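You operate a simulated robot arm through the tools that you are given. There is no shell and no other tool.

Carry out the task below with a simulated robot arm. There is one attempt and no reset: what you move stays moved.

TASK
Build the light bar in its cradle and test it.
Fine: strip along the channel, black cap at the switch end, white cap at the other, cover on; then switch on so that it glows, and off.
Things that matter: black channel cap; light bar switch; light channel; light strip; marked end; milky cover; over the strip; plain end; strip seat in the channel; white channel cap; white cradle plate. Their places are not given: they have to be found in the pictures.

The check looks at the end state, three seconds after you hand in, the way a careful person would. Anything else that was tipped, shoved, dropped, spilled or broken makes it a failure. Lids that push on must go on centred and level and be pressed home; caps that screw on are set level and turned clockwise until they are tight.

THE ROBOT
A 7-joint arm with a three-finger gripper, fixed in place. Base frame: the origin is on the floor under the middle of its stand, x ahead of it, y to its left, z up; the work surface is at about z = 780. Lengths are in mm, angles in degrees, forces in N, time in s.
It reaches about 1342 mm from its shoulder. Its first joint turns from -166.0 to 166.0 degrees. Payload 2.69 kg.
Tool frame: the origin (TCP) lies between the finger pads and is the grasp point; the fingertips stand 30 mm ahead of it; z points along the fingers, y is the line along which they close. The gripper opens to 128 mm; its body begins 117 mm behind the TCP.
Orientation is told as [roll, pitch, yaw] about the base's x, y, z axes, in that order, counted from this pose: with the fingers straight down and closing along the base's y, the tool's x points along the base's -x, its y along +y and its z along -z.

THE INTERFACE
- The arm moves only by the tool arm_command. Its argument "targets" is a list of rows, each a list of 7 numbers: the turn, a rotation vector about the base's x, y, z in units of 8 degrees (1.0 is 8 degrees), then the shift along the base's x, y, z in units of 20 mm (1.0 is 20 mm), then the finger opening in mm, from 0 to 128. In form: [[rx, ry, rz, tx, ty, tz, claw], ...]. A call has 1 to 20 rows; each row shifts and turns the commanded pose from where the row before left it. A call with a number of a shift or a turn outside -1 to 1 is refused whole. Rows are played at 5 a second. More than 50 mm and 8.6 degrees between two rows, or a gripper value outside its range, and nothing of the call is played. A pose out of reach is approached as far as the arm can. The call stops where the force on the tool passes 40 N (or 10 N more than at its start, if that is more) or the arm is blocked; 0.2 s more then pass. Each finger travels about 127 mm/s and halts on what it meets, pressing with about 25 N; the grip force reading is that of the motor and also rises with nothing between the fingers. The clock runs only during rows and for 0.2 s after the last one: add rows that do not move to give the fingers time. It gives the time, the measured TCP pose, the force on the tool (base axes), the opening and the grip force at its end, in the units of the frame above (readings bear some noise), with the torque about the TCP (base axes, N m) and any sound that the robot's microphone picked up.
- Cameras (640 x 400 px; columns grow to the right, rows downward): "scene" is fixed at [400.9, -649.5, 1537.4]; the picture's right is [1.00, 0.01, 0.00], its down [0.00, -0.41, -0.91] and it looks along [-0.01, 0.91, -0.41] (base axes); focal length 308 px, centre (320, 200). "wrist" rides on the gripper at [58, 54, -131] in the tool frame; the picture's right is [-0.68, 0.74, 0.00], its down [-0.62, -0.57, -0.55] and it looks along [-0.40, -0.37, 0.84] (tool axes); focal length 234 px, centre (320, 200).
- get_image(camera): a new picture of that camera. It takes no simulated time.
- raise_lower(by): moves the trunk up (or, below 0, down) by that many mm; the arm rides with it, the base frame stays. It gives what a move gives, with no picture.
- measure_at(camera, pixels): there is no depth. For up to 12 entries [column, row, z] of the newest picture of that camera ("zoom" is the newest enlarged one), the place [x, y] in the base frame at which the ray of that pixel passes the height z, good to about 2 mm. It takes no simulated time.
- close_up(camera, box): a new picture of the part [left, top, right, bottom] of that camera's present view, enlarged. It takes no simulated time.
- sign_off(): hands the job in; it is judged then, once.

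Leave the gripper open and the arm clear of the work at the hand-in unless told otherwise.

The tools are called as a command line: name --pt "numbers of a row" for each row, then --argument value for the rest, lists and objects as JSON in quotes. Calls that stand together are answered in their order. arm_command: Moves the arm, as the interface text tells. Its arguments: {"type":"object","properties":{"targets":{"type":"array","items":{"type":"array","items":{"type":"number"}}}},"required":["targets"]} The other tools are called the same way: raise_lower (by) moves the trunk up or down; get_image (camera) takes a picture; measure_at (camera, pixels) gives the place at which the rays of pixels pass given heights; close_up (camera, box) takes an enlarged picture of a part of a camera's view; sign_off () hands the job in.

At the start:

```text
t: 0.0
ee_pos: [356.1, 468.3, 1089.5]
tool_rot: [0.0, 0.0, 0.1]
ft_force: [0.2, 0.4, -0.3]
torque: [0.03, 0.02, 0.01]
opening: 128.0
grip_force: 0.0
trunk travel left (down, up): [-150.0, 200.0]
```

scene: 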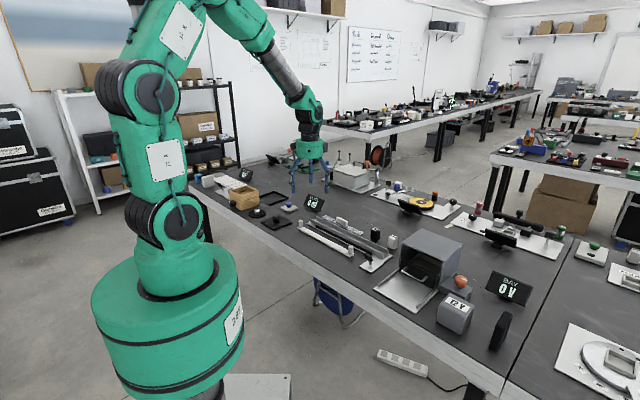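
wrist: 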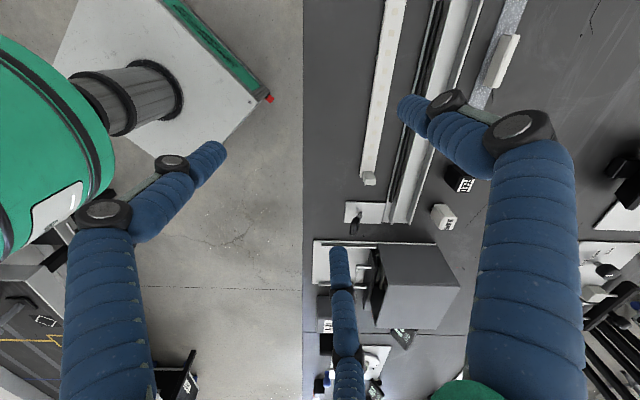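

I start by looking closely at the part of the bench that seems to hold the light bar: around pixel (350,240) in the scene picture.

close_up --camera "scene" --box '[220, 170, 420, 295]'

close_up --camera "wrist" --box '[300, 0, 540, 250]'

```text
3.20 times, centred on (320, 232) of scene
```

zoom: 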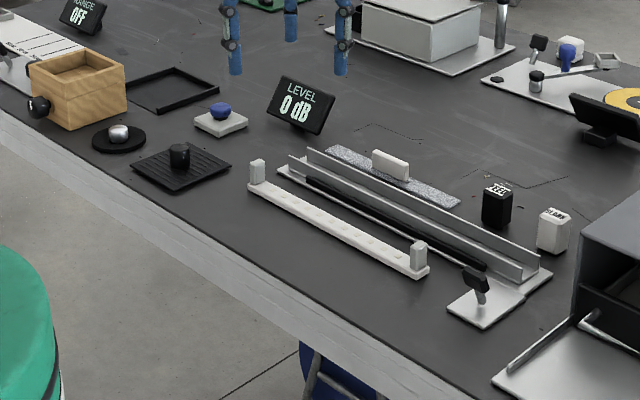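

```text
1.60 times, centred on (420, 125) of wrist
```

zoom: 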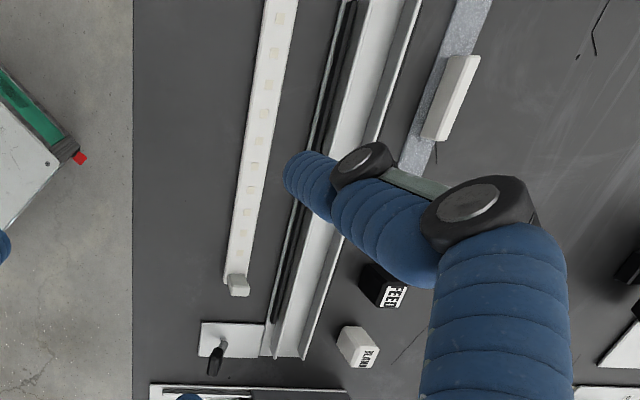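

I see a white strip with LEDs and two grips, a silver channel/cradle, a milky cover with a white grip, a black block and a white block with labels. I zoom in for detail.

close_up --camera "scene" --box '[290, 210, 400, 279]'

close_up --camera "scene" --box '[350, 220, 414, 260]'

close_up --camera "scene" --box '[290, 205, 354, 245]'

close_up --camera "scene" --box '[335, 240, 399, 280]'

```text
5.80 times, centred on (345, 244) of scene
```

zoom: 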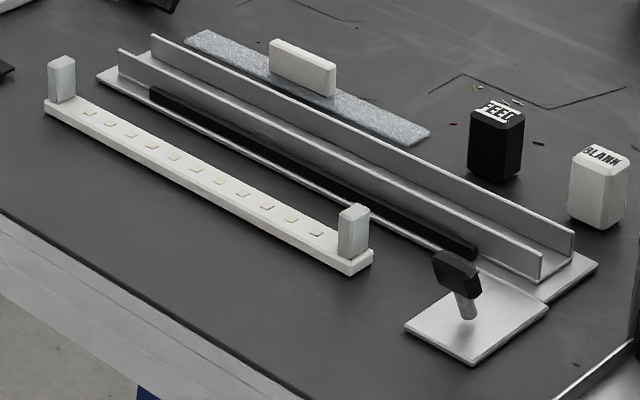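

```text
10.00 times, centred on (382, 240) of scene
```

zoom: 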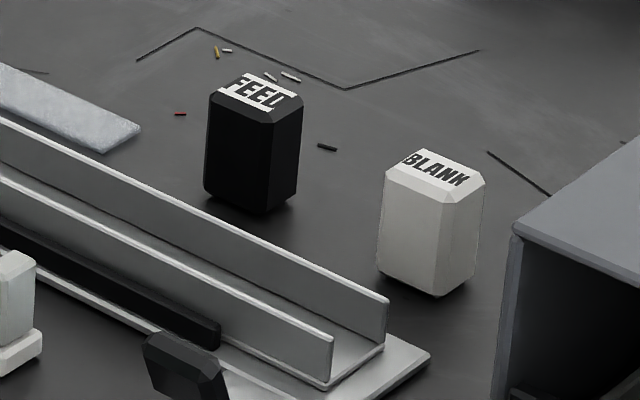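

```text
10.00 times, centred on (322, 225) of scene
```

zoom: 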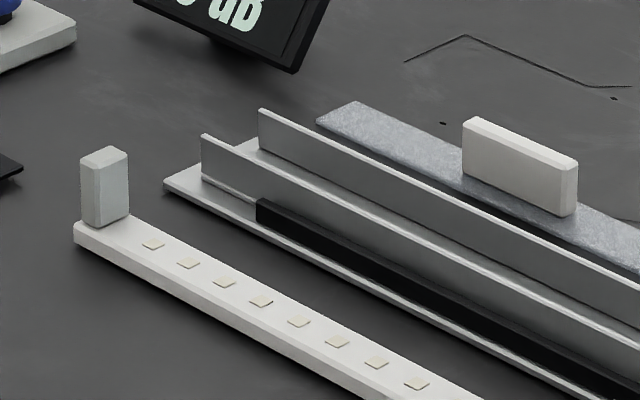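

```text
10.00 times, centred on (367, 260) of scene
```

zoom: 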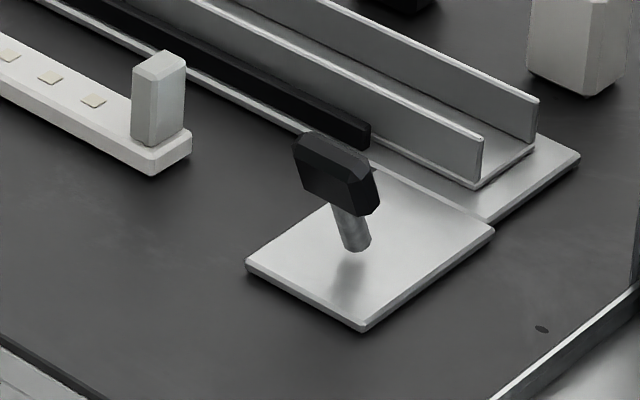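

I take the mid zoom again so that I can measure on it.

close_up --camera "scene" --box '[290, 210, 400, 279]'

```text
5.80 times, centred on (345, 244) of scene
```

zoom: 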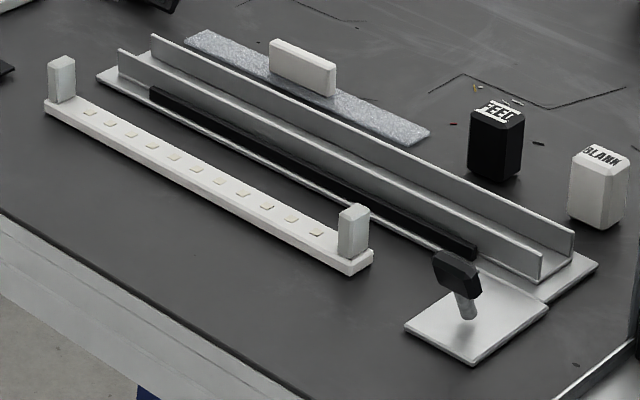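

I measure the strip ends, cradle plate corners, channel ends, caps and cover on this zoom.

measure_at --camera "zoom" --pixels '[[44, 112, 780], [350, 277, 780], [373, 264, 780], [97, 75, 780], [540, 302, 780], [598, 266, 780], [405, 325, 780], [472, 365, 780], [468, 172, 780], [502, 182, 780], [567, 215, 780], [600, 229, 780]]'

measure_at --camera "zoom" --pixels '[[118, 50, 815], [152, 35, 815], [542, 255, 815], [574, 232, 815], [187, 48, 780], [413, 146, 780], [429, 133, 780], [208, 30, 780], [270, 65, 790], [335, 96, 790], [468, 320, 780], [523, 285, 785]]'

```text
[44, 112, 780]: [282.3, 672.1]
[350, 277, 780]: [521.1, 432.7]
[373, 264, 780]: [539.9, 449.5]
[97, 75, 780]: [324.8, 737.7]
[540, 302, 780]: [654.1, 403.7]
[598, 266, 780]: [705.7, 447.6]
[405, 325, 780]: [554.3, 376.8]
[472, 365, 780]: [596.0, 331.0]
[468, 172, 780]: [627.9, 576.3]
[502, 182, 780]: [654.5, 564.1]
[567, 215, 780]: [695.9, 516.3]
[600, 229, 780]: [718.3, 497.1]
```

```text
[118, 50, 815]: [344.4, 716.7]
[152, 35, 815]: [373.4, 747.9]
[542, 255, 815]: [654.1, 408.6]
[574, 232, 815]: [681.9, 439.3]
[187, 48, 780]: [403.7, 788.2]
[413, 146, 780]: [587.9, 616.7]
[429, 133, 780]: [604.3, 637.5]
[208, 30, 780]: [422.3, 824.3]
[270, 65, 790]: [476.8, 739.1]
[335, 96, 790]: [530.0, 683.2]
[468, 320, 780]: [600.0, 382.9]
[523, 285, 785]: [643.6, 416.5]
```

The channel lies along a line at about −45° in the base frame (from (359,732) to (668,424)), with the switch at its near right end (~(590,385)). I move the arm high and turn it −45° to look at the parts with the wrist camera.

arm_command --pt "0 0 -0.375 0.48 0.977 0 128" --pt "0 0 -0.375 0.48 0.977 0 128" --pt "0 0 -0.375 0.48 0.977 0 128" --pt "0 0 -0.375 0.48 0.977 0 128" --pt "0 0 -0.375 0.48 0.977 0 128" --pt "0 0 -0.375 0.48 0.977 0 128" --pt "0 0 -0.375 0.48 0.977 0 128" --pt "0 0 -0.375 0.48 0.977 0 128" --pt "0 0 -0.375 0.48 0.977 0 128" --pt "0 0 -0.375 0.48 0.977 0 128" --pt "0 0 -0.375 0.48 0.977 0 128" --pt "0 0 -0.375 0.48 0.977 0 128" --pt "0 0 -0.375 0.48 0.977 0 128" --pt "0 0 -0.375 0.48 0.977 0 128" --pt "0 0 -0.375 0.48 0.977 0 128" --pt "0 0 0 0 0 0 128" --pt "0 0 0 0 0 0 128"

get_image --camera "wrist"

get_image --camera "scene"

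```text
t: 3.6
ee_pos: [499.2, 760.4, 1091.1]
tool_rot: [0.0, -0.1, -45.1]
ft_force: [0.1, 0.2, -0.2]
torque: [0.0, -0.01, -0.02]
opening: 127.9
grip_force: 0.1
trunk travel left (down, up): [-150.0, 200.0]
```

```text
taken
```

wrist: 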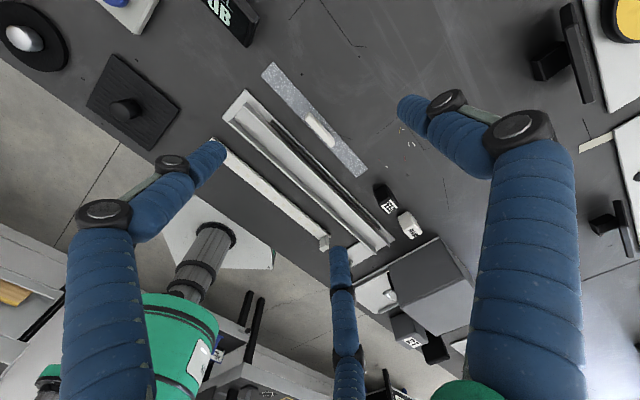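

```text
taken
```

scene: 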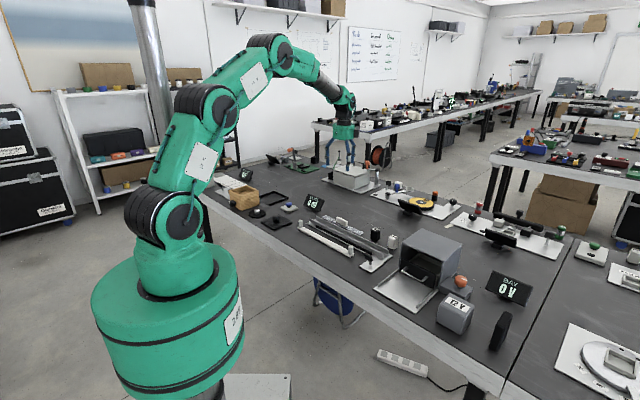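

Now I have an overhead view. I zoom in on the channel ends, strip and cover in the wrist picture.

close_up --camera "wrist" --box '[200, 50, 440, 200]'

close_up --camera "wrist" --box '[200, 60, 328, 140]'

close_up --camera "wrist" --box '[310, 180, 438, 260]'

```text
2.67 times, centred on (320, 125) of wrist
```

zoom: 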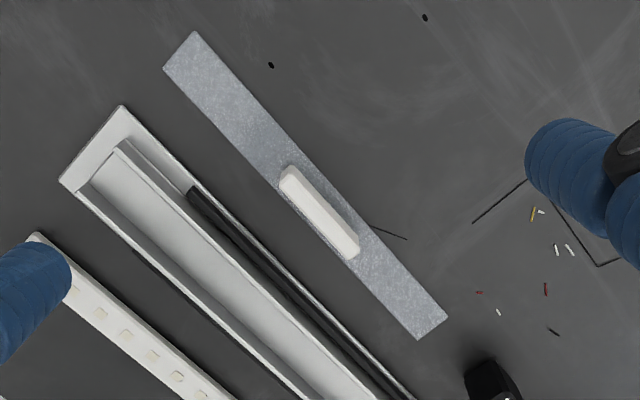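

```text
5.00 times, centred on (264, 100) of wrist
```

zoom: 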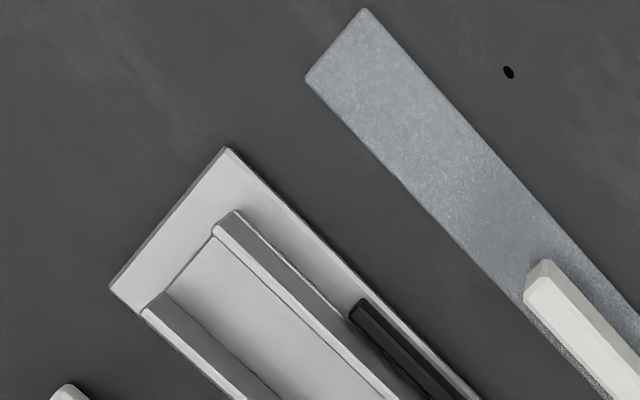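

```text
5.00 times, centred on (374, 220) of wrist
```

zoom: 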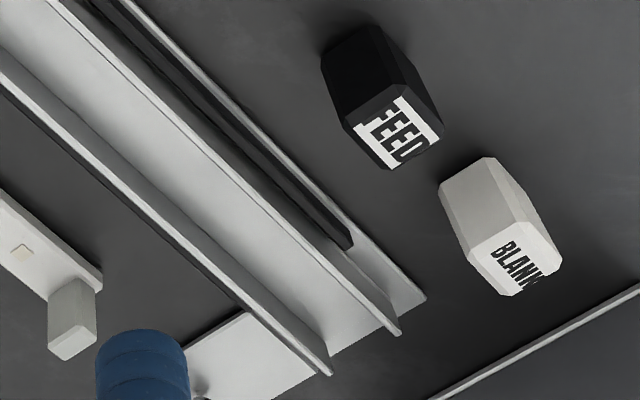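

I go lower to look at the two caps near (670,545) and the right end of the channel.

arm_command --pt "0 0 0 0.87 -0.47 -0.655 128" --pt "0 0 0 0.87 -0.47 -0.655 128" --pt "0 0 0 0.87 -0.47 -0.655 128" --pt "0 0 0 0.87 -0.47 -0.655 128" --pt "0 0 0 0.87 -0.47 -0.655 128" --pt "0 0 0 0.87 -0.47 -0.655 128" --pt "0 0 0 0.87 -0.47 -0.655 128" --pt "0 0 0 0.87 -0.47 -0.655 128" --pt "0 0 0 0.87 -0.47 -0.655 128" --pt "0 0 0 0.87 -0.47 -0.655 128" --pt "0 0 0 0 0 0 128" --pt "0 0 0 0 0 0 128"

get_image --camera "wrist"

close_up --camera "wrist" --box '[200, 80, 440, 230]'

```text
t: 6.2
ee_pos: [674.5, 667.2, 959.2]
tool_rot: [0.0, 0.0, -45.1]
ft_force: [-0.8, -0.1, -0.5]
torque: [0.03, -0.03, 0.01]
opening: 128.0
grip_force: 0.0
trunk travel left (down, up): [-150.0, 200.0]
```

```text
taken
```

wrist: 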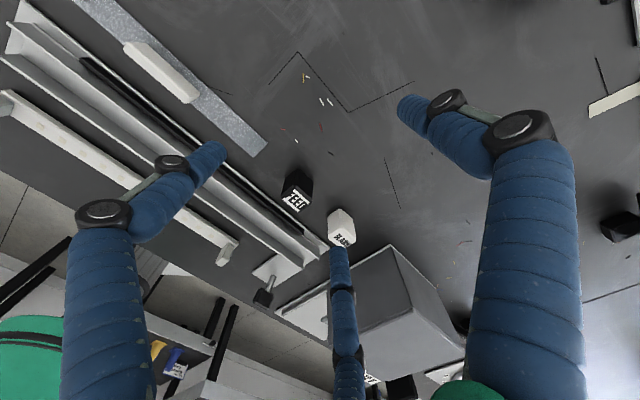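

```text
2.67 times, centred on (320, 155) of wrist
```

zoom: 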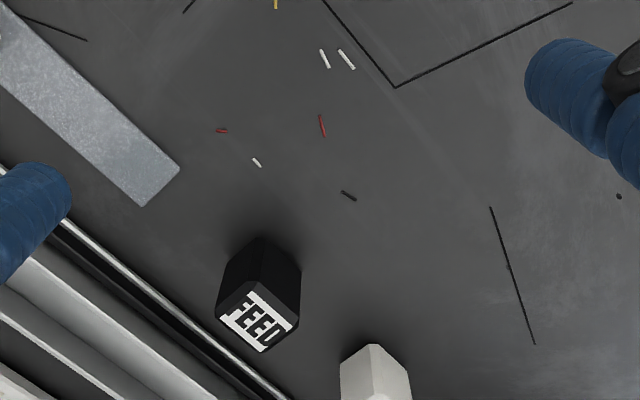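

The view shows three fingers. I close them in free air to 30 mm to learn how they move, and look.

arm_command --pt "0 0 0 0 0 0 30" --pt "0 0 0 0 0 0 30" --pt "0 0 0 0 0 0 30" --pt "0 0 0 0 0 0 30" --pt "0 0 0 0 0 0 30" --pt "0 0 0 0 0 0 30"

get_image --camera "wrist"

```text
t: 7.6
ee_pos: [674.8, 667.1, 959.7]
tool_rot: [0.0, 0.0, -45.1]
ft_force: [-0.1, -0.7, 0.2]
torque: [-0.01, 0.04, 0.0]
opening: 29.6
grip_force: 0.2
trunk travel left (down, up): [-150.0, 200.0]
```

```text
taken
```

wrist: 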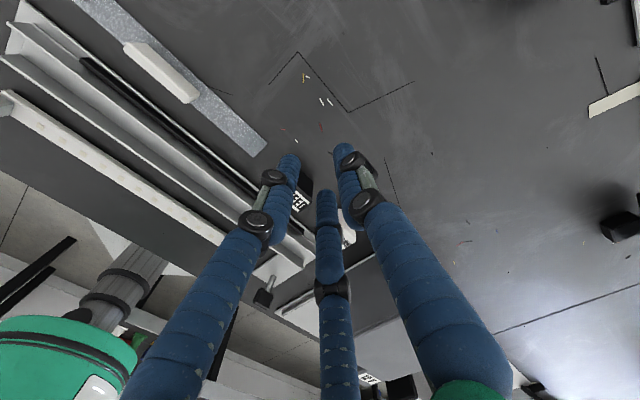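

All three fingers close radially. I open again and look straight down on the caps from TCP (670,555), z 960.

arm_command --pt "0 0 0 0 -0.93 0 128" --pt "0 0 0 0 -0.93 0 128" --pt "0 0 0 0 -0.93 0 128" --pt "0 0 0 0 -0.93 0 128" --pt "0 0 0 0 -0.93 0 128" --pt "0 0 0 0 -0.93 0 128" --pt "0 0 0 0 0 0 128" --pt "0 0 0 0 0 0 128"

close_up --camera "wrist" --box '[200, 50, 440, 200]'

get_image --camera "wrist"

```text
t: 9.4
ee_pos: [672.7, 554.8, 959.5]
tool_rot: [0.0, 0.0, -45.0]
ft_force: [-0.8, -0.2, 0.3]
torque: [-0.02, 0.04, 0.04]
opening: 128.1
grip_force: 0.0
trunk travel left (down, up): [-150.0, 200.0]
```

```text
2.67 times, centred on (320, 125) of wrist
```

zoom: 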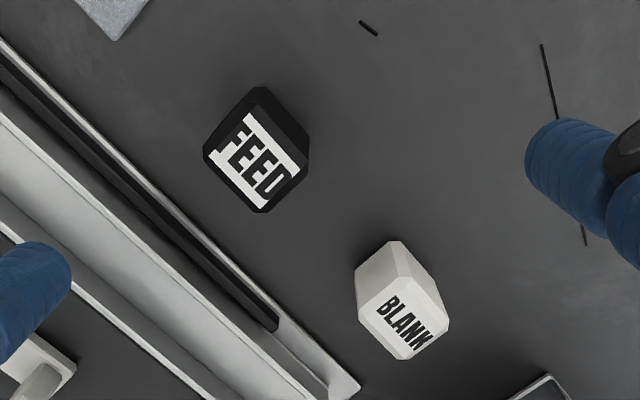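

```text
taken
```

wrist: 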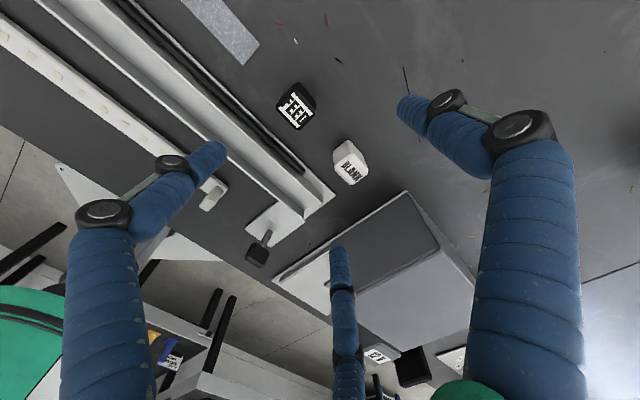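

I compare the cap tops in the scene view and the wrist zoom at several heights to find their real height and position.

close_up --camera "scene" --box '[350, 215, 414, 255]'

close_up --camera "wrist" --box '[260, 70, 388, 150]'

```text
10.00 times, centred on (382, 235) of scene
```

zoom: 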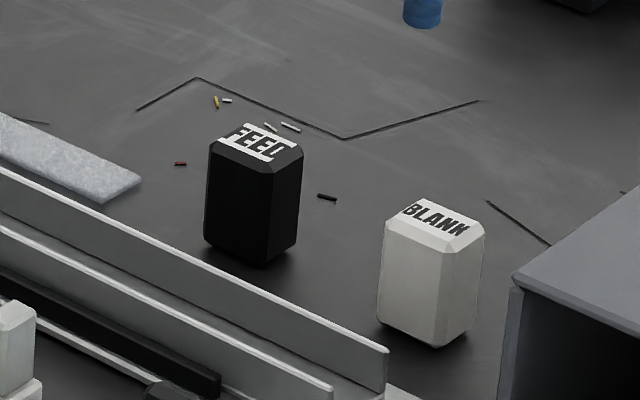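

```text
5.00 times, centred on (324, 110) of wrist
```

zoom: 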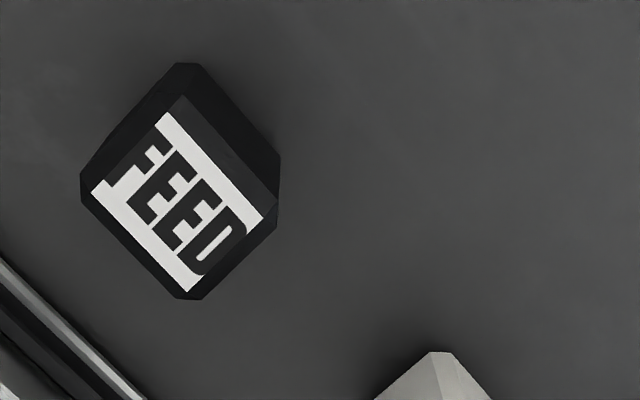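

measure_at --camera "zoom" --pixels '[[177, 202, 820], [177, 202, 830], [177, 202, 840], [168, 112, 830], [264, 215, 830], [184, 292, 830], [92, 190, 830], [188, 62, 780], [281, 160, 780]]'

measure_at --camera "scene" --pixels '[[375.6, 229.4, 820], [375.6, 229.4, 830], [375.6, 229.4, 840]]'

```text
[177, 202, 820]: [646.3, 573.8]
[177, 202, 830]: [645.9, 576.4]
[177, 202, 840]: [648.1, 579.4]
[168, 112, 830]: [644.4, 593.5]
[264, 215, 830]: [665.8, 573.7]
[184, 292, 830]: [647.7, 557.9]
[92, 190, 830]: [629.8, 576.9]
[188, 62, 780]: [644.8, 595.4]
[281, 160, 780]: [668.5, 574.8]
```

```text
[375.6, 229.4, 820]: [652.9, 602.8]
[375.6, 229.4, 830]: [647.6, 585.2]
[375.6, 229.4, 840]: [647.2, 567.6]
```

Cap top is at about z=834 (54 mm tall), centred near (647,577). Now I check the height of the grey box near the switch end before going over there.

close_up --camera "scene" --box '[360, 215, 488, 295]'

measure_at --camera "wrist" --pixels '[[406, 192, 900], [406, 192, 920], [406, 192, 880], [475, 279, 880], [272, 275, 780]]'

```text
5.00 times, centred on (424, 255) of scene
```

zoom: 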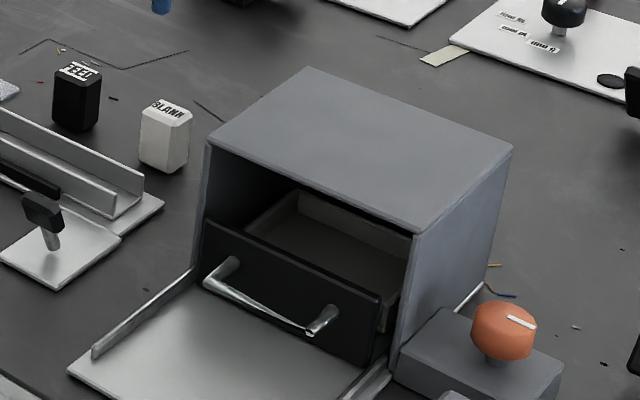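

```text
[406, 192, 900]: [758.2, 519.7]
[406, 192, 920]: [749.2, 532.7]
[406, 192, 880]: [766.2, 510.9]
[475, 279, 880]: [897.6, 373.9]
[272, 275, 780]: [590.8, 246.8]
```

measure_at --camera "zoom" --pixels '[[196, 268, 785], [208, 142, 880], [208, 142, 900], [208, 142, 920], [308, 67, 900], [308, 67, 880], [308, 67, 920], [422, 233, 900], [392, 370, 785]]'

```text
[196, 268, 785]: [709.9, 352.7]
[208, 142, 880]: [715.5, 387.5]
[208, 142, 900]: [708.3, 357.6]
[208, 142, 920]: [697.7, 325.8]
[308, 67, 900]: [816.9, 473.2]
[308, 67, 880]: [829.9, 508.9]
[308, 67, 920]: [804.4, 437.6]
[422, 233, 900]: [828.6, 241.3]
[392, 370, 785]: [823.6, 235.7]
```

The oven top is at about z=903; at TCP z=960 the fingertips (930) clear it. I move over the switch end of the channel to view it from above.

arm_command --pt "0 0 0 -0.4 -0.85 0 128" --pt "0 0 0 -0.4 -0.85 0 128" --pt "0 0 0 -0.4 -0.85 0 128" --pt "0 0 0 -0.4 -0.85 0 128" --pt "0 0 0 -0.4 -0.85 0 128" --pt "0 0 0 -0.4 -0.85 0 128" --pt "0 0 0 0 0 0 128" --pt "0 0 0 0 0 0 128"

get_image --camera "wrist"

close_up --camera "wrist" --box '[224, 50, 416, 170]'

```text
t: 11.2
ee_pos: [625.2, 452.9, 960.8]
tool_rot: [0.0, 0.0, -45.0]
ft_force: [-0.4, -0.5, 0.0]
torque: [-0.01, 0.0, -0.04]
opening: 127.9
grip_force: 0.0
trunk travel left (down, up): [-150.0, 200.0]
```

```text
taken
```

wrist: 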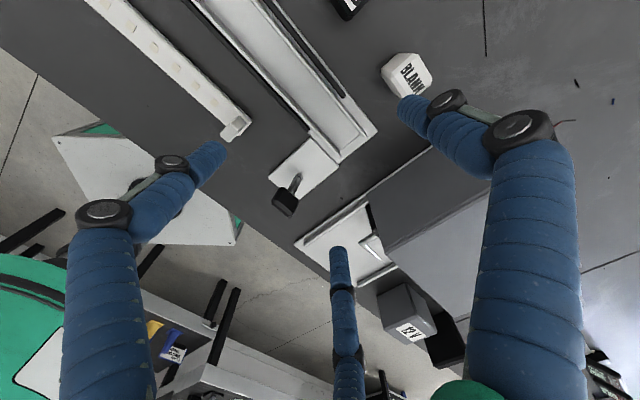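

```text
3.33 times, centred on (320, 110) of wrist
```

zoom: 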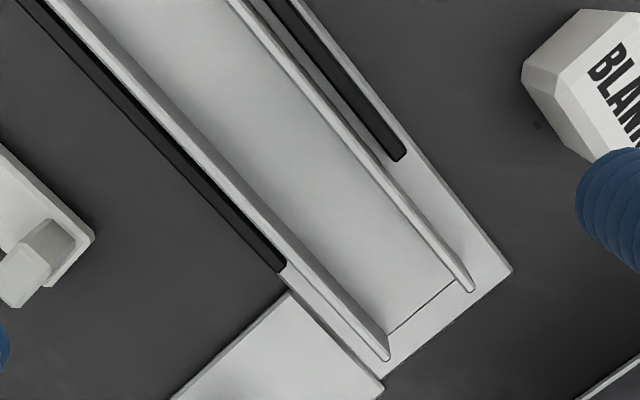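

measure_at --camera "zoom" --pixels '[[474, 283, 810], [474, 283, 820], [474, 283, 830], [386, 354, 810], [386, 354, 820], [386, 354, 830], [511, 270, 785], [383, 380, 785], [401, 160, 795], [284, 270, 795], [457, 284, 788], [391, 331, 788]]'

close_up --camera "scene" --box '[350, 235, 414, 275]'

```text
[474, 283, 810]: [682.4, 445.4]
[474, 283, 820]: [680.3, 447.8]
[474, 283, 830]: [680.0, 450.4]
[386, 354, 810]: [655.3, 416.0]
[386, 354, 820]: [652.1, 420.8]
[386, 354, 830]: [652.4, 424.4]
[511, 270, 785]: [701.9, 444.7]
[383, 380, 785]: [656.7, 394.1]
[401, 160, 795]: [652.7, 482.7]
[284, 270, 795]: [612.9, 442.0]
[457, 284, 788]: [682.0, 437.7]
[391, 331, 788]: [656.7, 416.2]
```

```text
10.00 times, centred on (382, 255) of scene
```

zoom: 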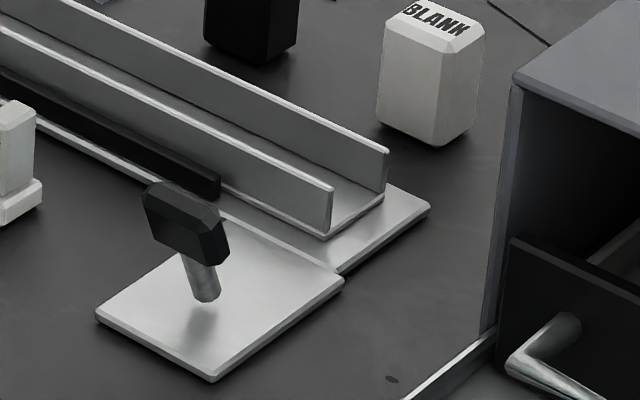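

measure_at --camera "zoom" --pixels '[[387, 152, 810], [387, 152, 815], [387, 152, 820], [332, 189, 810], [332, 189, 815], [332, 189, 820], [328, 237, 787], [382, 196, 787], [219, 180, 795], [430, 208, 785], [340, 272, 785], [345, 275, 785]]'

```text
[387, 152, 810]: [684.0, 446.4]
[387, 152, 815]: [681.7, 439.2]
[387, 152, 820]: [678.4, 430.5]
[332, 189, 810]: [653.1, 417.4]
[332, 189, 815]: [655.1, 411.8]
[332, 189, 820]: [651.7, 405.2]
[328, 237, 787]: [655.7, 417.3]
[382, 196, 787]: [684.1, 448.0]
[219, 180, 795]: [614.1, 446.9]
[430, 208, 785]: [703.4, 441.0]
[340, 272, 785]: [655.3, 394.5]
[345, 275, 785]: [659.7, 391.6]
```

Wall tops are at z≈810, the channel end at the switch is centred at (668.5,431.5), far end near (360,740). I now travel to the far end to look for a mark there.

arm_command --pt "0 0 0 -1 1 0 128" --pt "0 0 0 -1 1 0 128" --pt "0 0 0 -1 1 0 128" --pt "0 0 0 -1 1 0 128" --pt "0 0 0 -1 1 0 128" --pt "0 0 0 -1 1 0 128" --pt "0 0 0 0 0 0 128" --pt "0 0 0 0 0 0 128"

close_up --camera "wrist" --box '[200, 50, 440, 200]'

arm_command --pt "0 0 0 -1 1 0 128" --pt "0 0 0 -1 1 0 128" --pt "0 0 0 -1 1 0 128" --pt "0 0 0 -1 1 0 128" --pt "0 0 0 -1 1 0 128" --pt "0 0 0 -1 1 0 128" --pt "0 0 0 0 0 0 128" --pt "0 0 0 0 0 0 128"

close_up --camera "wrist" --box '[200, 50, 440, 200]'

get_image --camera "wrist"

```text
t: 13.0
ee_pos: [507.0, 573.1, 959.8]
tool_rot: [0.0, 0.0, -45.1]
ft_force: [0.1, 0.1, -0.3]
torque: [-0.01, 0.0, 0.02]
opening: 127.9
grip_force: 0.0
trunk travel left (down, up): [-150.0, 200.0]
```

```text
2.67 times, centred on (320, 125) of wrist
```

zoom: 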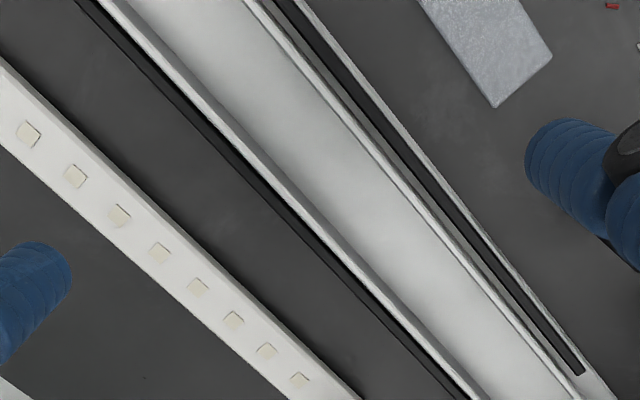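

```text
t: 14.8
ee_pos: [385.1, 693.1, 959.5]
tool_rot: [0.0, 0.0, -45.0]
ft_force: [0.1, -0.1, -0.4]
torque: [-0.03, 0.0, -0.01]
opening: 128.2
grip_force: 0.1
trunk travel left (down, up): [-150.0, 200.0]
```

```text
2.67 times, centred on (320, 125) of wrist
```

zoom: 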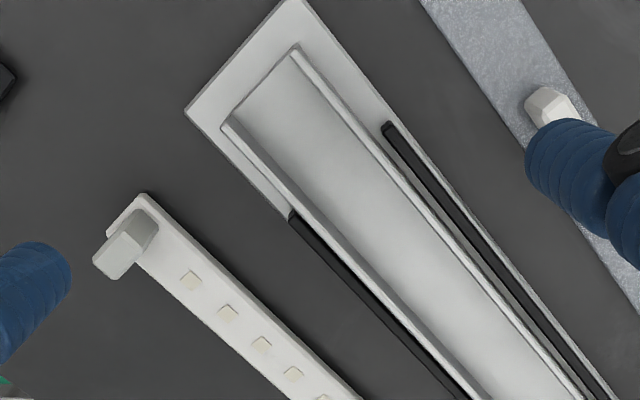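

```text
taken
```

wrist: 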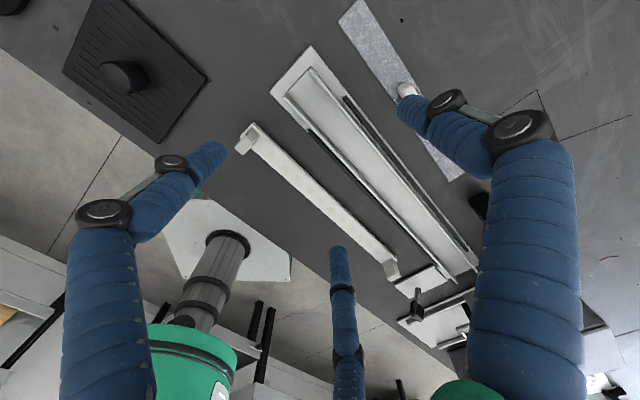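

close_up --camera "wrist" --box '[200, 50, 440, 200]'

measure_at --camera "zoom" --pixels '[[228, 119, 810], [295, 47, 810], [187, 110, 785], [285, 0, 785], [106, 228, 790], [141, 194, 790], [158, 228, 792], [112, 262, 830], [148, 232, 830], [290, 213, 795], [385, 123, 795], [243, 113, 788]]'

```text
2.67 times, centred on (320, 125) of wrist
```

zoom: 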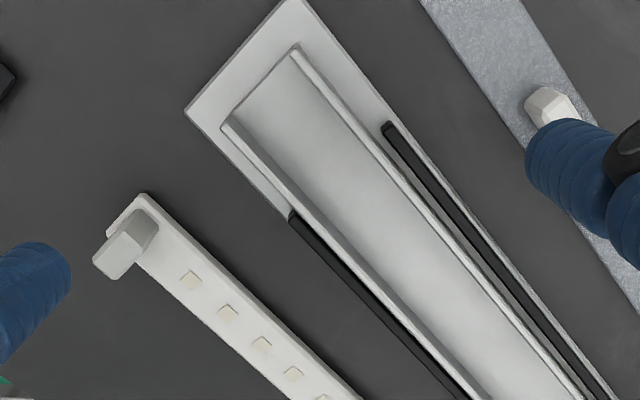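

```text
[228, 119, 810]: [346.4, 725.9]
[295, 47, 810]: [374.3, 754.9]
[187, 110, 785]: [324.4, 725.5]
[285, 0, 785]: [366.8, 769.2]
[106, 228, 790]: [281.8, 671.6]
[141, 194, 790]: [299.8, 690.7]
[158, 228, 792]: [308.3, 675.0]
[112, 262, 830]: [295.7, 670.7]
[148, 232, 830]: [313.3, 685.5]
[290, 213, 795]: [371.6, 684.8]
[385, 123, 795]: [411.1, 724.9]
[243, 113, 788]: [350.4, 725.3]
```

Now I look at the cover, around (505,720).

arm_command --pt "0 0 0 1 0.3 0 128" --pt "0 0 0 1 0.3 0 128" --pt "0 0 0 1 0.3 0 128" --pt "0 0 0 1 0.3 0 128" --pt "0 0 0 1 0.3 0 128" --pt "0 0 0 1 0.3 0 128" --pt "0 0 0 0 0 0 128" --pt "0 0 0 0 0 0 128"

close_up --camera "wrist" --box '[200, 50, 440, 200]'

get_image --camera "wrist"

close_up --camera "scene" --box '[305, 205, 385, 255]'

```text
t: 16.6
ee_pos: [504.5, 729.7, 959.9]
tool_rot: [0.0, 0.0, -45.1]
ft_force: [-0.1, -0.6, 0.5]
torque: [-0.01, -0.02, 0.0]
opening: 128.2
grip_force: 0.0
trunk travel left (down, up): [-150.0, 200.0]
```

```text
2.67 times, centred on (320, 125) of wrist
```

zoom: 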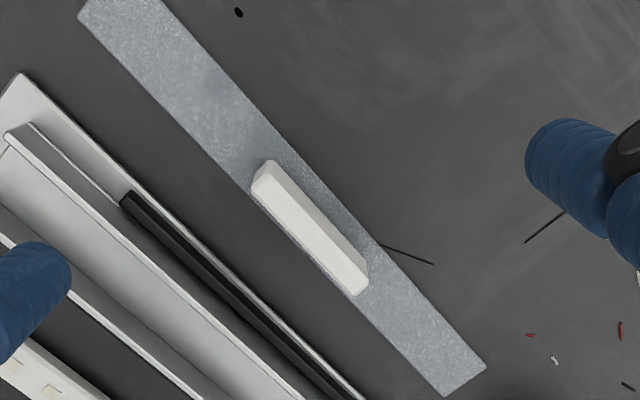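

```text
taken
```

wrist: 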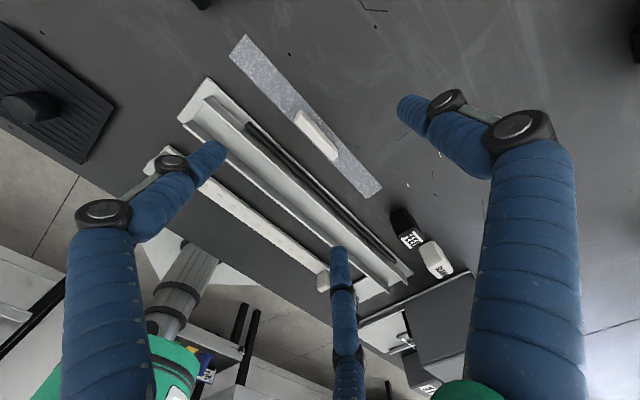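

```text
8.00 times, centred on (345, 230) of scene
```

zoom: 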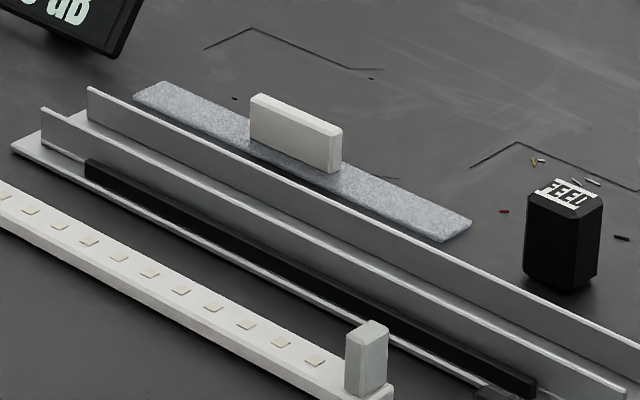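

close_up --camera "wrist" --box '[200, 25, 440, 175]'

close_up --camera "wrist" --box '[215, 25, 439, 200]'

```text
2.67 times, centred on (320, 100) of wrist
```

zoom: 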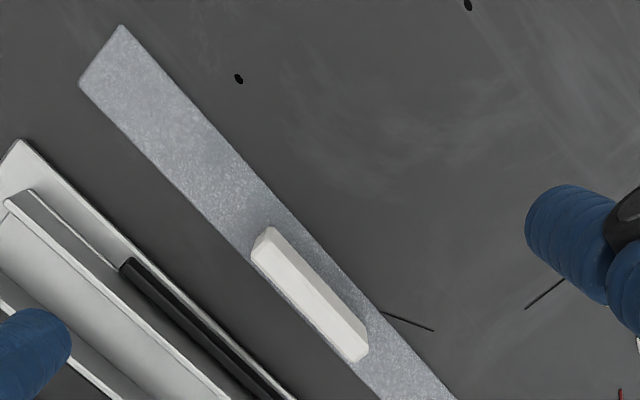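

```text
2.29 times, centred on (327, 112) of wrist
```

zoom: 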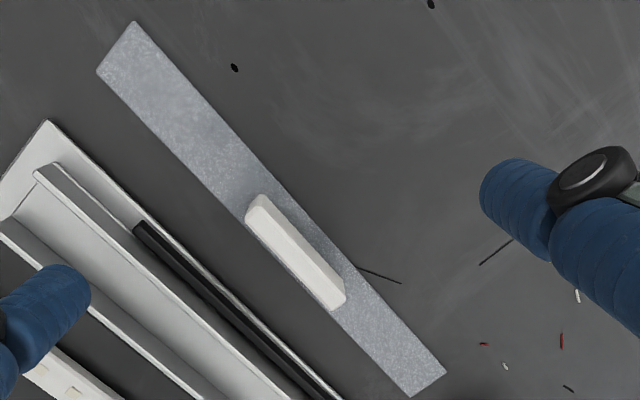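

measure_at --camera "zoom" --pixels '[[96, 71, 782], [133, 21, 782], [446, 372, 782], [410, 397, 782], [252, 219, 820], [330, 307, 820], [262, 195, 820], [345, 290, 820], [252, 219, 815], [345, 290, 815]]'

measure_at --camera "scene" --pixels '[[322, 214, 783], [403.9, 257.8, 783]]'

```text
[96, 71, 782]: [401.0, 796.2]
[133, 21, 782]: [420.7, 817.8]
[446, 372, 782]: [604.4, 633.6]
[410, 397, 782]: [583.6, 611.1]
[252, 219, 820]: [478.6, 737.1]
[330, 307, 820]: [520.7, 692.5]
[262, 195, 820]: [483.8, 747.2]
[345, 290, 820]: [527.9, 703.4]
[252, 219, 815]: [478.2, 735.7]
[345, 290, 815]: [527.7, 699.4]
```

```text
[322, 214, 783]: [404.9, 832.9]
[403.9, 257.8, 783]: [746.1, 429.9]
```

The cover is about 260×30 mm centred at (502.4,714.7) with a 62×12 mm handle, z top ≈ 810. Now I view the strip's right post near (530,441) closely from above.

arm_command --pt "0 0 0 0.08 -0.95 0 128" --pt "0 0 0 0.08 -0.95 0 128" --pt "0 0 0 0.08 -0.95 0 128" --pt "0 0 0 0.08 -0.95 0 128" --pt "0 0 0 0.08 -0.95 0 128" --pt "0 0 0 0.08 -0.95 0 128" --pt "0 0 0 0.08 -0.95 0 128" --pt "0 0 0 0.08 -0.95 0 128" --pt "0 0 0 0.08 -0.95 0 128" --pt "0 0 0 0.08 -0.95 0 128" --pt "0 0 0 0.08 -0.95 0 128" --pt "0 0 0 0.08 -0.95 0 128" --pt "0 0 0 0.08 -0.95 0 128" --pt "0 0 0 0.08 -0.95 0 128" --pt "0 0 0 0.08 -0.95 0 128" --pt "0 0 0 0 0 -0.7 128" --pt "0 0 0 0 0 -0.8 128" --pt "0 0 0 0 0 0 128" --pt "0 0 0 0 0 0 128"

close_up --camera "wrist" --box '[224, 80, 416, 200]'

get_image --camera "wrist"

get_image --camera "scene"

```text
t: 20.6
ee_pos: [529.6, 444.1, 931.9]
tool_rot: [0.0, 0.0, -45.0]
ft_force: [-0.2, 0.6, 0.4]
torque: [0.01, -0.02, -0.03]
opening: 128.0
grip_force: 0.1
trunk travel left (down, up): [-150.0, 200.0]
```

```text
3.33 times, centred on (320, 140) of wrist
```

zoom: 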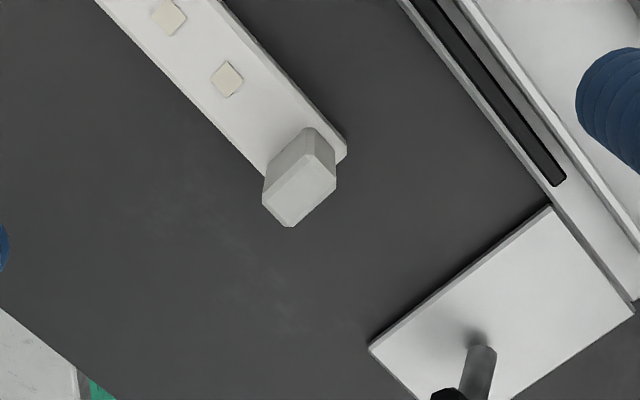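

```text
taken
```

wrist: 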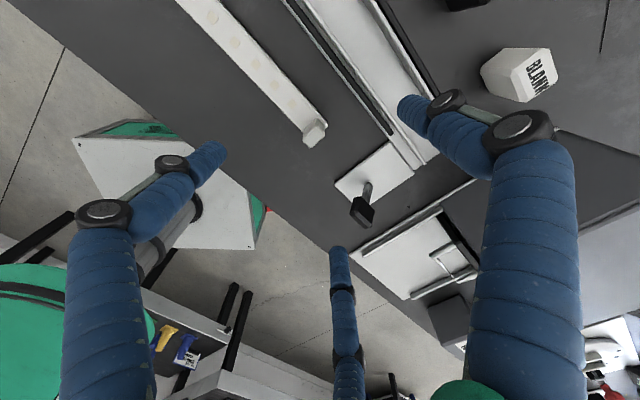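

```text
taken
```

scene: 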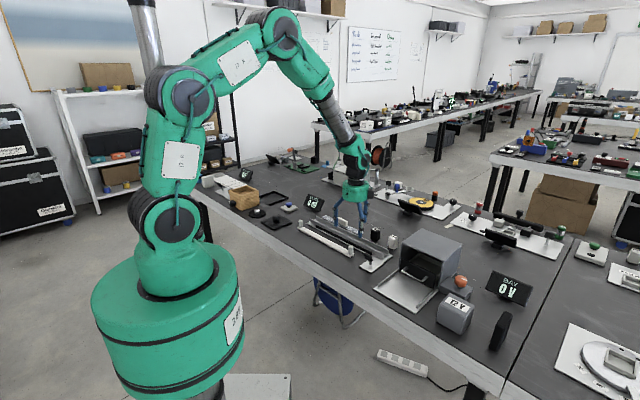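

close_up --camera "wrist" --box '[280, 100, 360, 150]'

```text
8.00 times, centred on (320, 125) of wrist
```

zoom: 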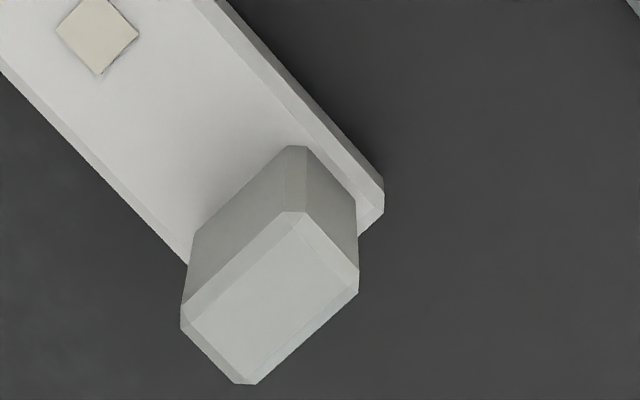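

measure_at --camera "zoom" --pixels '[[181, 318, 820], [293, 212, 820], [358, 285, 820], [245, 384, 820], [195, 238, 791], [297, 147, 791], [356, 203, 791], [384, 182, 788], [384, 210, 780], [185, 264, 790], [189, 264, 780]]'

close_up --camera "scene" --box '[325, 225, 389, 265]'

```text
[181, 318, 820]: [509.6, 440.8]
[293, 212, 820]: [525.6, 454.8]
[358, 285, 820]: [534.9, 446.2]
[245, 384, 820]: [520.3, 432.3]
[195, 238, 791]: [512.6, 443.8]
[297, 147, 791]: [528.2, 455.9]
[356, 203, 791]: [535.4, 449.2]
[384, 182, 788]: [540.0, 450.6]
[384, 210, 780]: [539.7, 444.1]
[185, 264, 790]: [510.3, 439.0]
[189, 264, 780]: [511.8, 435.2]
```

```text
10.00 times, centred on (357, 245) of scene
```

zoom: 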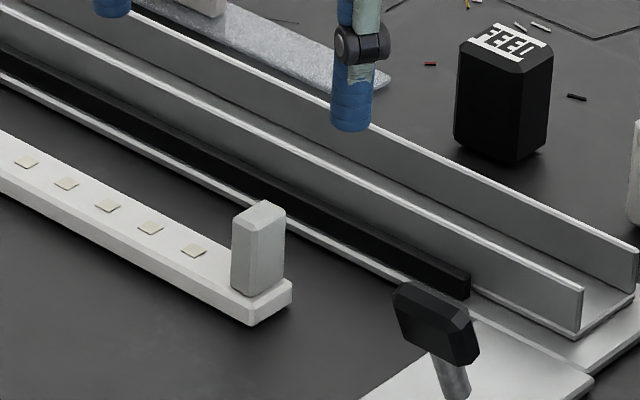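

measure_at --camera "zoom" --pixels '[[259, 212, 815], [259, 212, 820], [259, 212, 825], [259, 212, 830], [232, 285, 791], [282, 272, 791], [245, 297, 791], [250, 325, 780], [291, 302, 780], [250, 303, 791], [291, 282, 791]]'

```text
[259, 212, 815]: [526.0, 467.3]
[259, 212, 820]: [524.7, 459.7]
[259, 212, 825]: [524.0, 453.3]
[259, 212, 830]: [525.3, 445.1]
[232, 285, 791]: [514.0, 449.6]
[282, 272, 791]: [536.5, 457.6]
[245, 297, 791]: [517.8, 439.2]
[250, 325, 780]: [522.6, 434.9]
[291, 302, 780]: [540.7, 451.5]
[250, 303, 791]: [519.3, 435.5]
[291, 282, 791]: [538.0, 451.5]
```

The post tops are at z≈830, post centre (right) ≈ (525,447), about 20 mm across × 12 mm along the strip; strip is 340×25×11 mm. I turn the hand to yaw +45 so one finger meets the broad inner face and two meet the outer corners, with opening 60, staying high at z 932.

arm_command --pt "0 0 0.9375 0 0 0 60" --pt "0 0 0.9375 0 0 0 60" --pt "0 0 0.9375 0 0 0 60" --pt "0 0 0.9375 0 0 0 60" --pt "0 0 0.9375 0 0 0 60" --pt "0 0 0.9375 0 0 0 60" --pt "0 0 0.9375 0 0 0 60" --pt "0 0 0.9375 0 0 0 60" --pt "0 0 0.9375 0 0 0 60" --pt "0 0 0.9375 0 0 0 60" --pt "0 0 0.9375 0 0 0 60" --pt "0 0 0.9375 0 0 0 60" --pt "0 0 0 -0.13 0.045 0 60" --pt "0 0 0 0 0 0 60" --pt "0 0 0 0 0 0 60"

get_image --camera "wrist"

close_up --camera "scene" --box '[300, 190, 428, 270]'

```text
t: 23.8
ee_pos: [527.4, 445.6, 929.9]
tool_rot: [0.0, 0.0, 44.9]
ft_force: [-0.3, -0.4, -1.0]
torque: [0.0, 0.04, 0.02]
opening: 60.0
grip_force: 0.0
trunk travel left (down, up): [-150.0, 200.0]
```

```text
taken
```

wrist: 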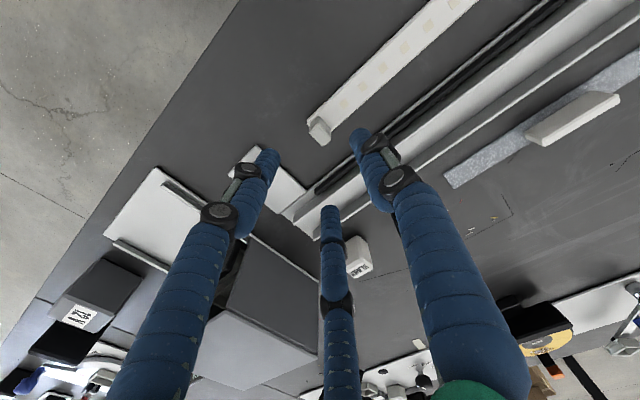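

```text
5.00 times, centred on (364, 230) of scene
```

zoom: 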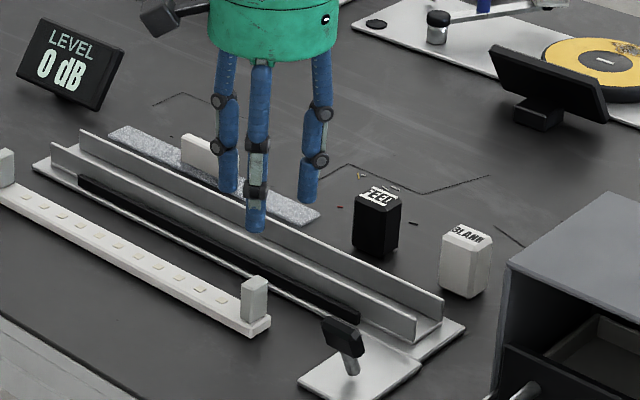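

I check the post position against the TCP in this new view.

close_up --camera "wrist" --box '[288, 105, 352, 145]'

```text
10.00 times, centred on (320, 125) of wrist
```

zoom: 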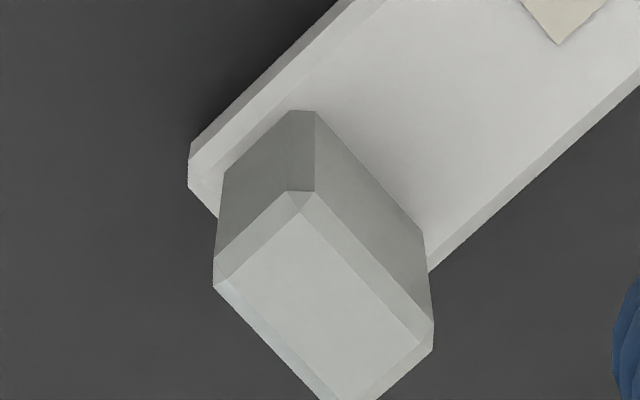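

measure_at --camera "zoom" --pixels '[[215, 280, 826], [300, 192, 826], [432, 335, 826], [330, 398, 830], [303, 112, 791], [223, 180, 791], [424, 240, 791], [190, 145, 791], [220, 268, 830], [300, 205, 830], [430, 325, 830], [190, 182, 780]]'

```text
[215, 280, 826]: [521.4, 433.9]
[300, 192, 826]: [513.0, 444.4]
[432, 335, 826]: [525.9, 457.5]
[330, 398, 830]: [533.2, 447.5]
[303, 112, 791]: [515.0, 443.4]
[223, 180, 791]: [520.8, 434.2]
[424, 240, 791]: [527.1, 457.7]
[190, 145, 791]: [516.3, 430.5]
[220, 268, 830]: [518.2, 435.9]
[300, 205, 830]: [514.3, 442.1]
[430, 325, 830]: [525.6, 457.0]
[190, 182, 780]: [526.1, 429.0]
```

measure_at --camera "wrist" --pixels '[[319.5, 140.6, 830], [319.5, 140.6, 900], [320, 134.5, 826], [269, 151, 900], [359, 131, 900], [330, 207, 900]]'

```text
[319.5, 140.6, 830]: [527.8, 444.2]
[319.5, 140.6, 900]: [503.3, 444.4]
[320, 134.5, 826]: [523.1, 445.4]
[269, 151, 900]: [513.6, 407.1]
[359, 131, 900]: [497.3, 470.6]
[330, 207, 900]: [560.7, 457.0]
```

The post is centred at (524,446). I set the TCP at (526,444) and go down so that the fingertips stop at z≈806, then close on the post.

arm_command --pt "0 0 0 -0.07 -0.08 -0.94 60" --pt "0 0 0 0 0 -0.94 60" --pt "0 0 0 0 0 -0.94 60" --pt "0 0 0 0 0 -0.94 60" --pt "0 0 0 0 0 -0.94 50" --pt "0 0 0 0 0 0 40" --pt "0 0 0 0 0 0 30"

get_image --camera "wrist"

close_up --camera "scene" --box '[300, 200, 428, 280]'

```text
t: 25.4
ee_pos: [525.5, 445.1, 836.6]
tool_rot: [0.0, 0.1, 44.9]
ft_force: [0.3, -1.0, 0.0]
torque: [0.02, 0.02, -0.01]
opening: 29.8
grip_force: 0.0
trunk travel left (down, up): [-150.0, 200.0]
```

```text
taken
```

wrist: 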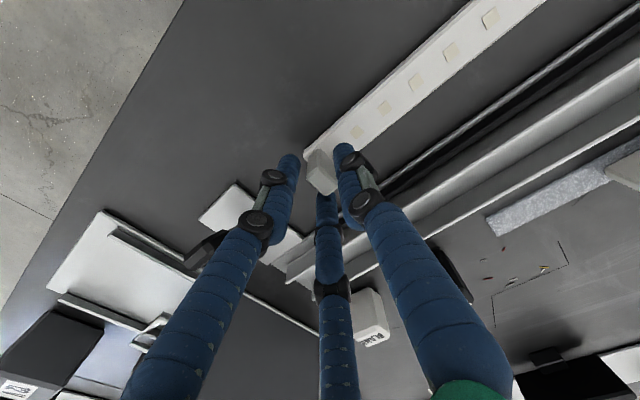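

```text
5.00 times, centred on (364, 240) of scene
```

zoom: 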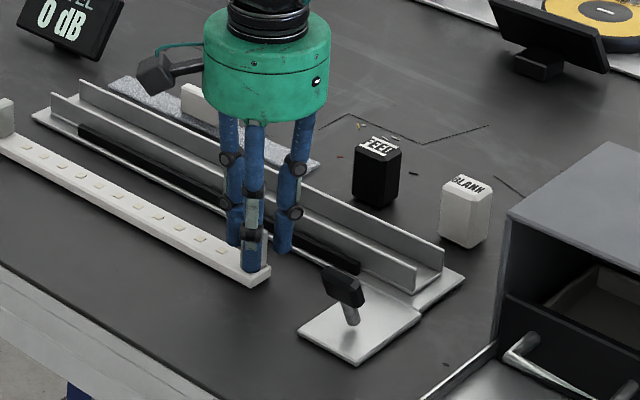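

The fingers surround the post without contact (opening 30). Now I close on it.

arm_command --pt "0 0 0 0 0 0 22" --pt "0 0 0 0 0 0 16" --pt "0 0 0 0 0 0 10" --pt "0 0 0 0 0 0 5" --pt "0 0 0 0 0 0 0" --pt "0 0 0 0 0 0 0"

get_image --camera "wrist"

close_up --camera "scene" --box '[300, 200, 428, 280]'

```text
t: 26.8
ee_pos: [524.7, 442.2, 836.2]
tool_rot: [-0.1, 0.0, 45.0]
ft_force: [-0.3, -0.9, 0.0]
torque: [-0.07, 0.01, 0.27]
opening: 20.0
grip_force: 25.1
trunk travel left (down, up): [-150.0, 200.0]
```

```text
taken
```

wrist: 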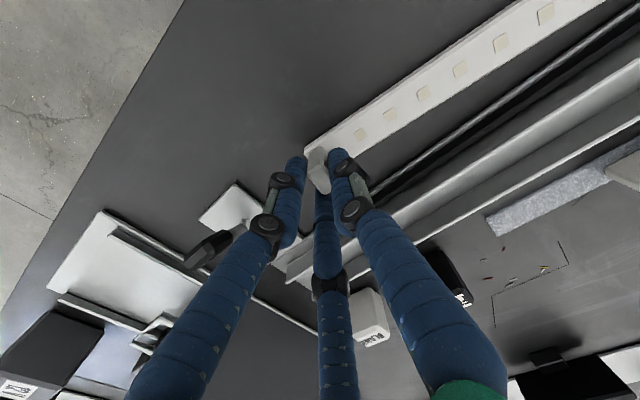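

```text
5.00 times, centred on (364, 240) of scene
```

zoom: 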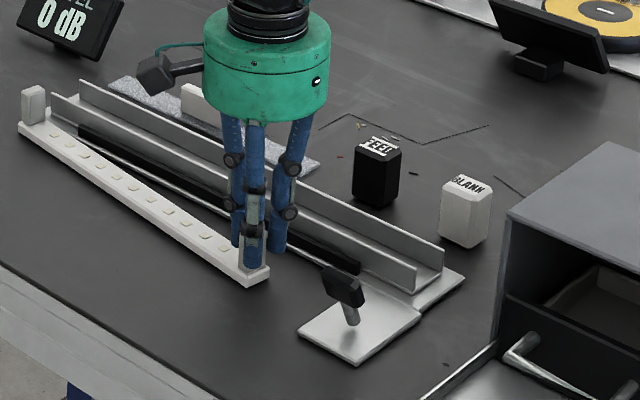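

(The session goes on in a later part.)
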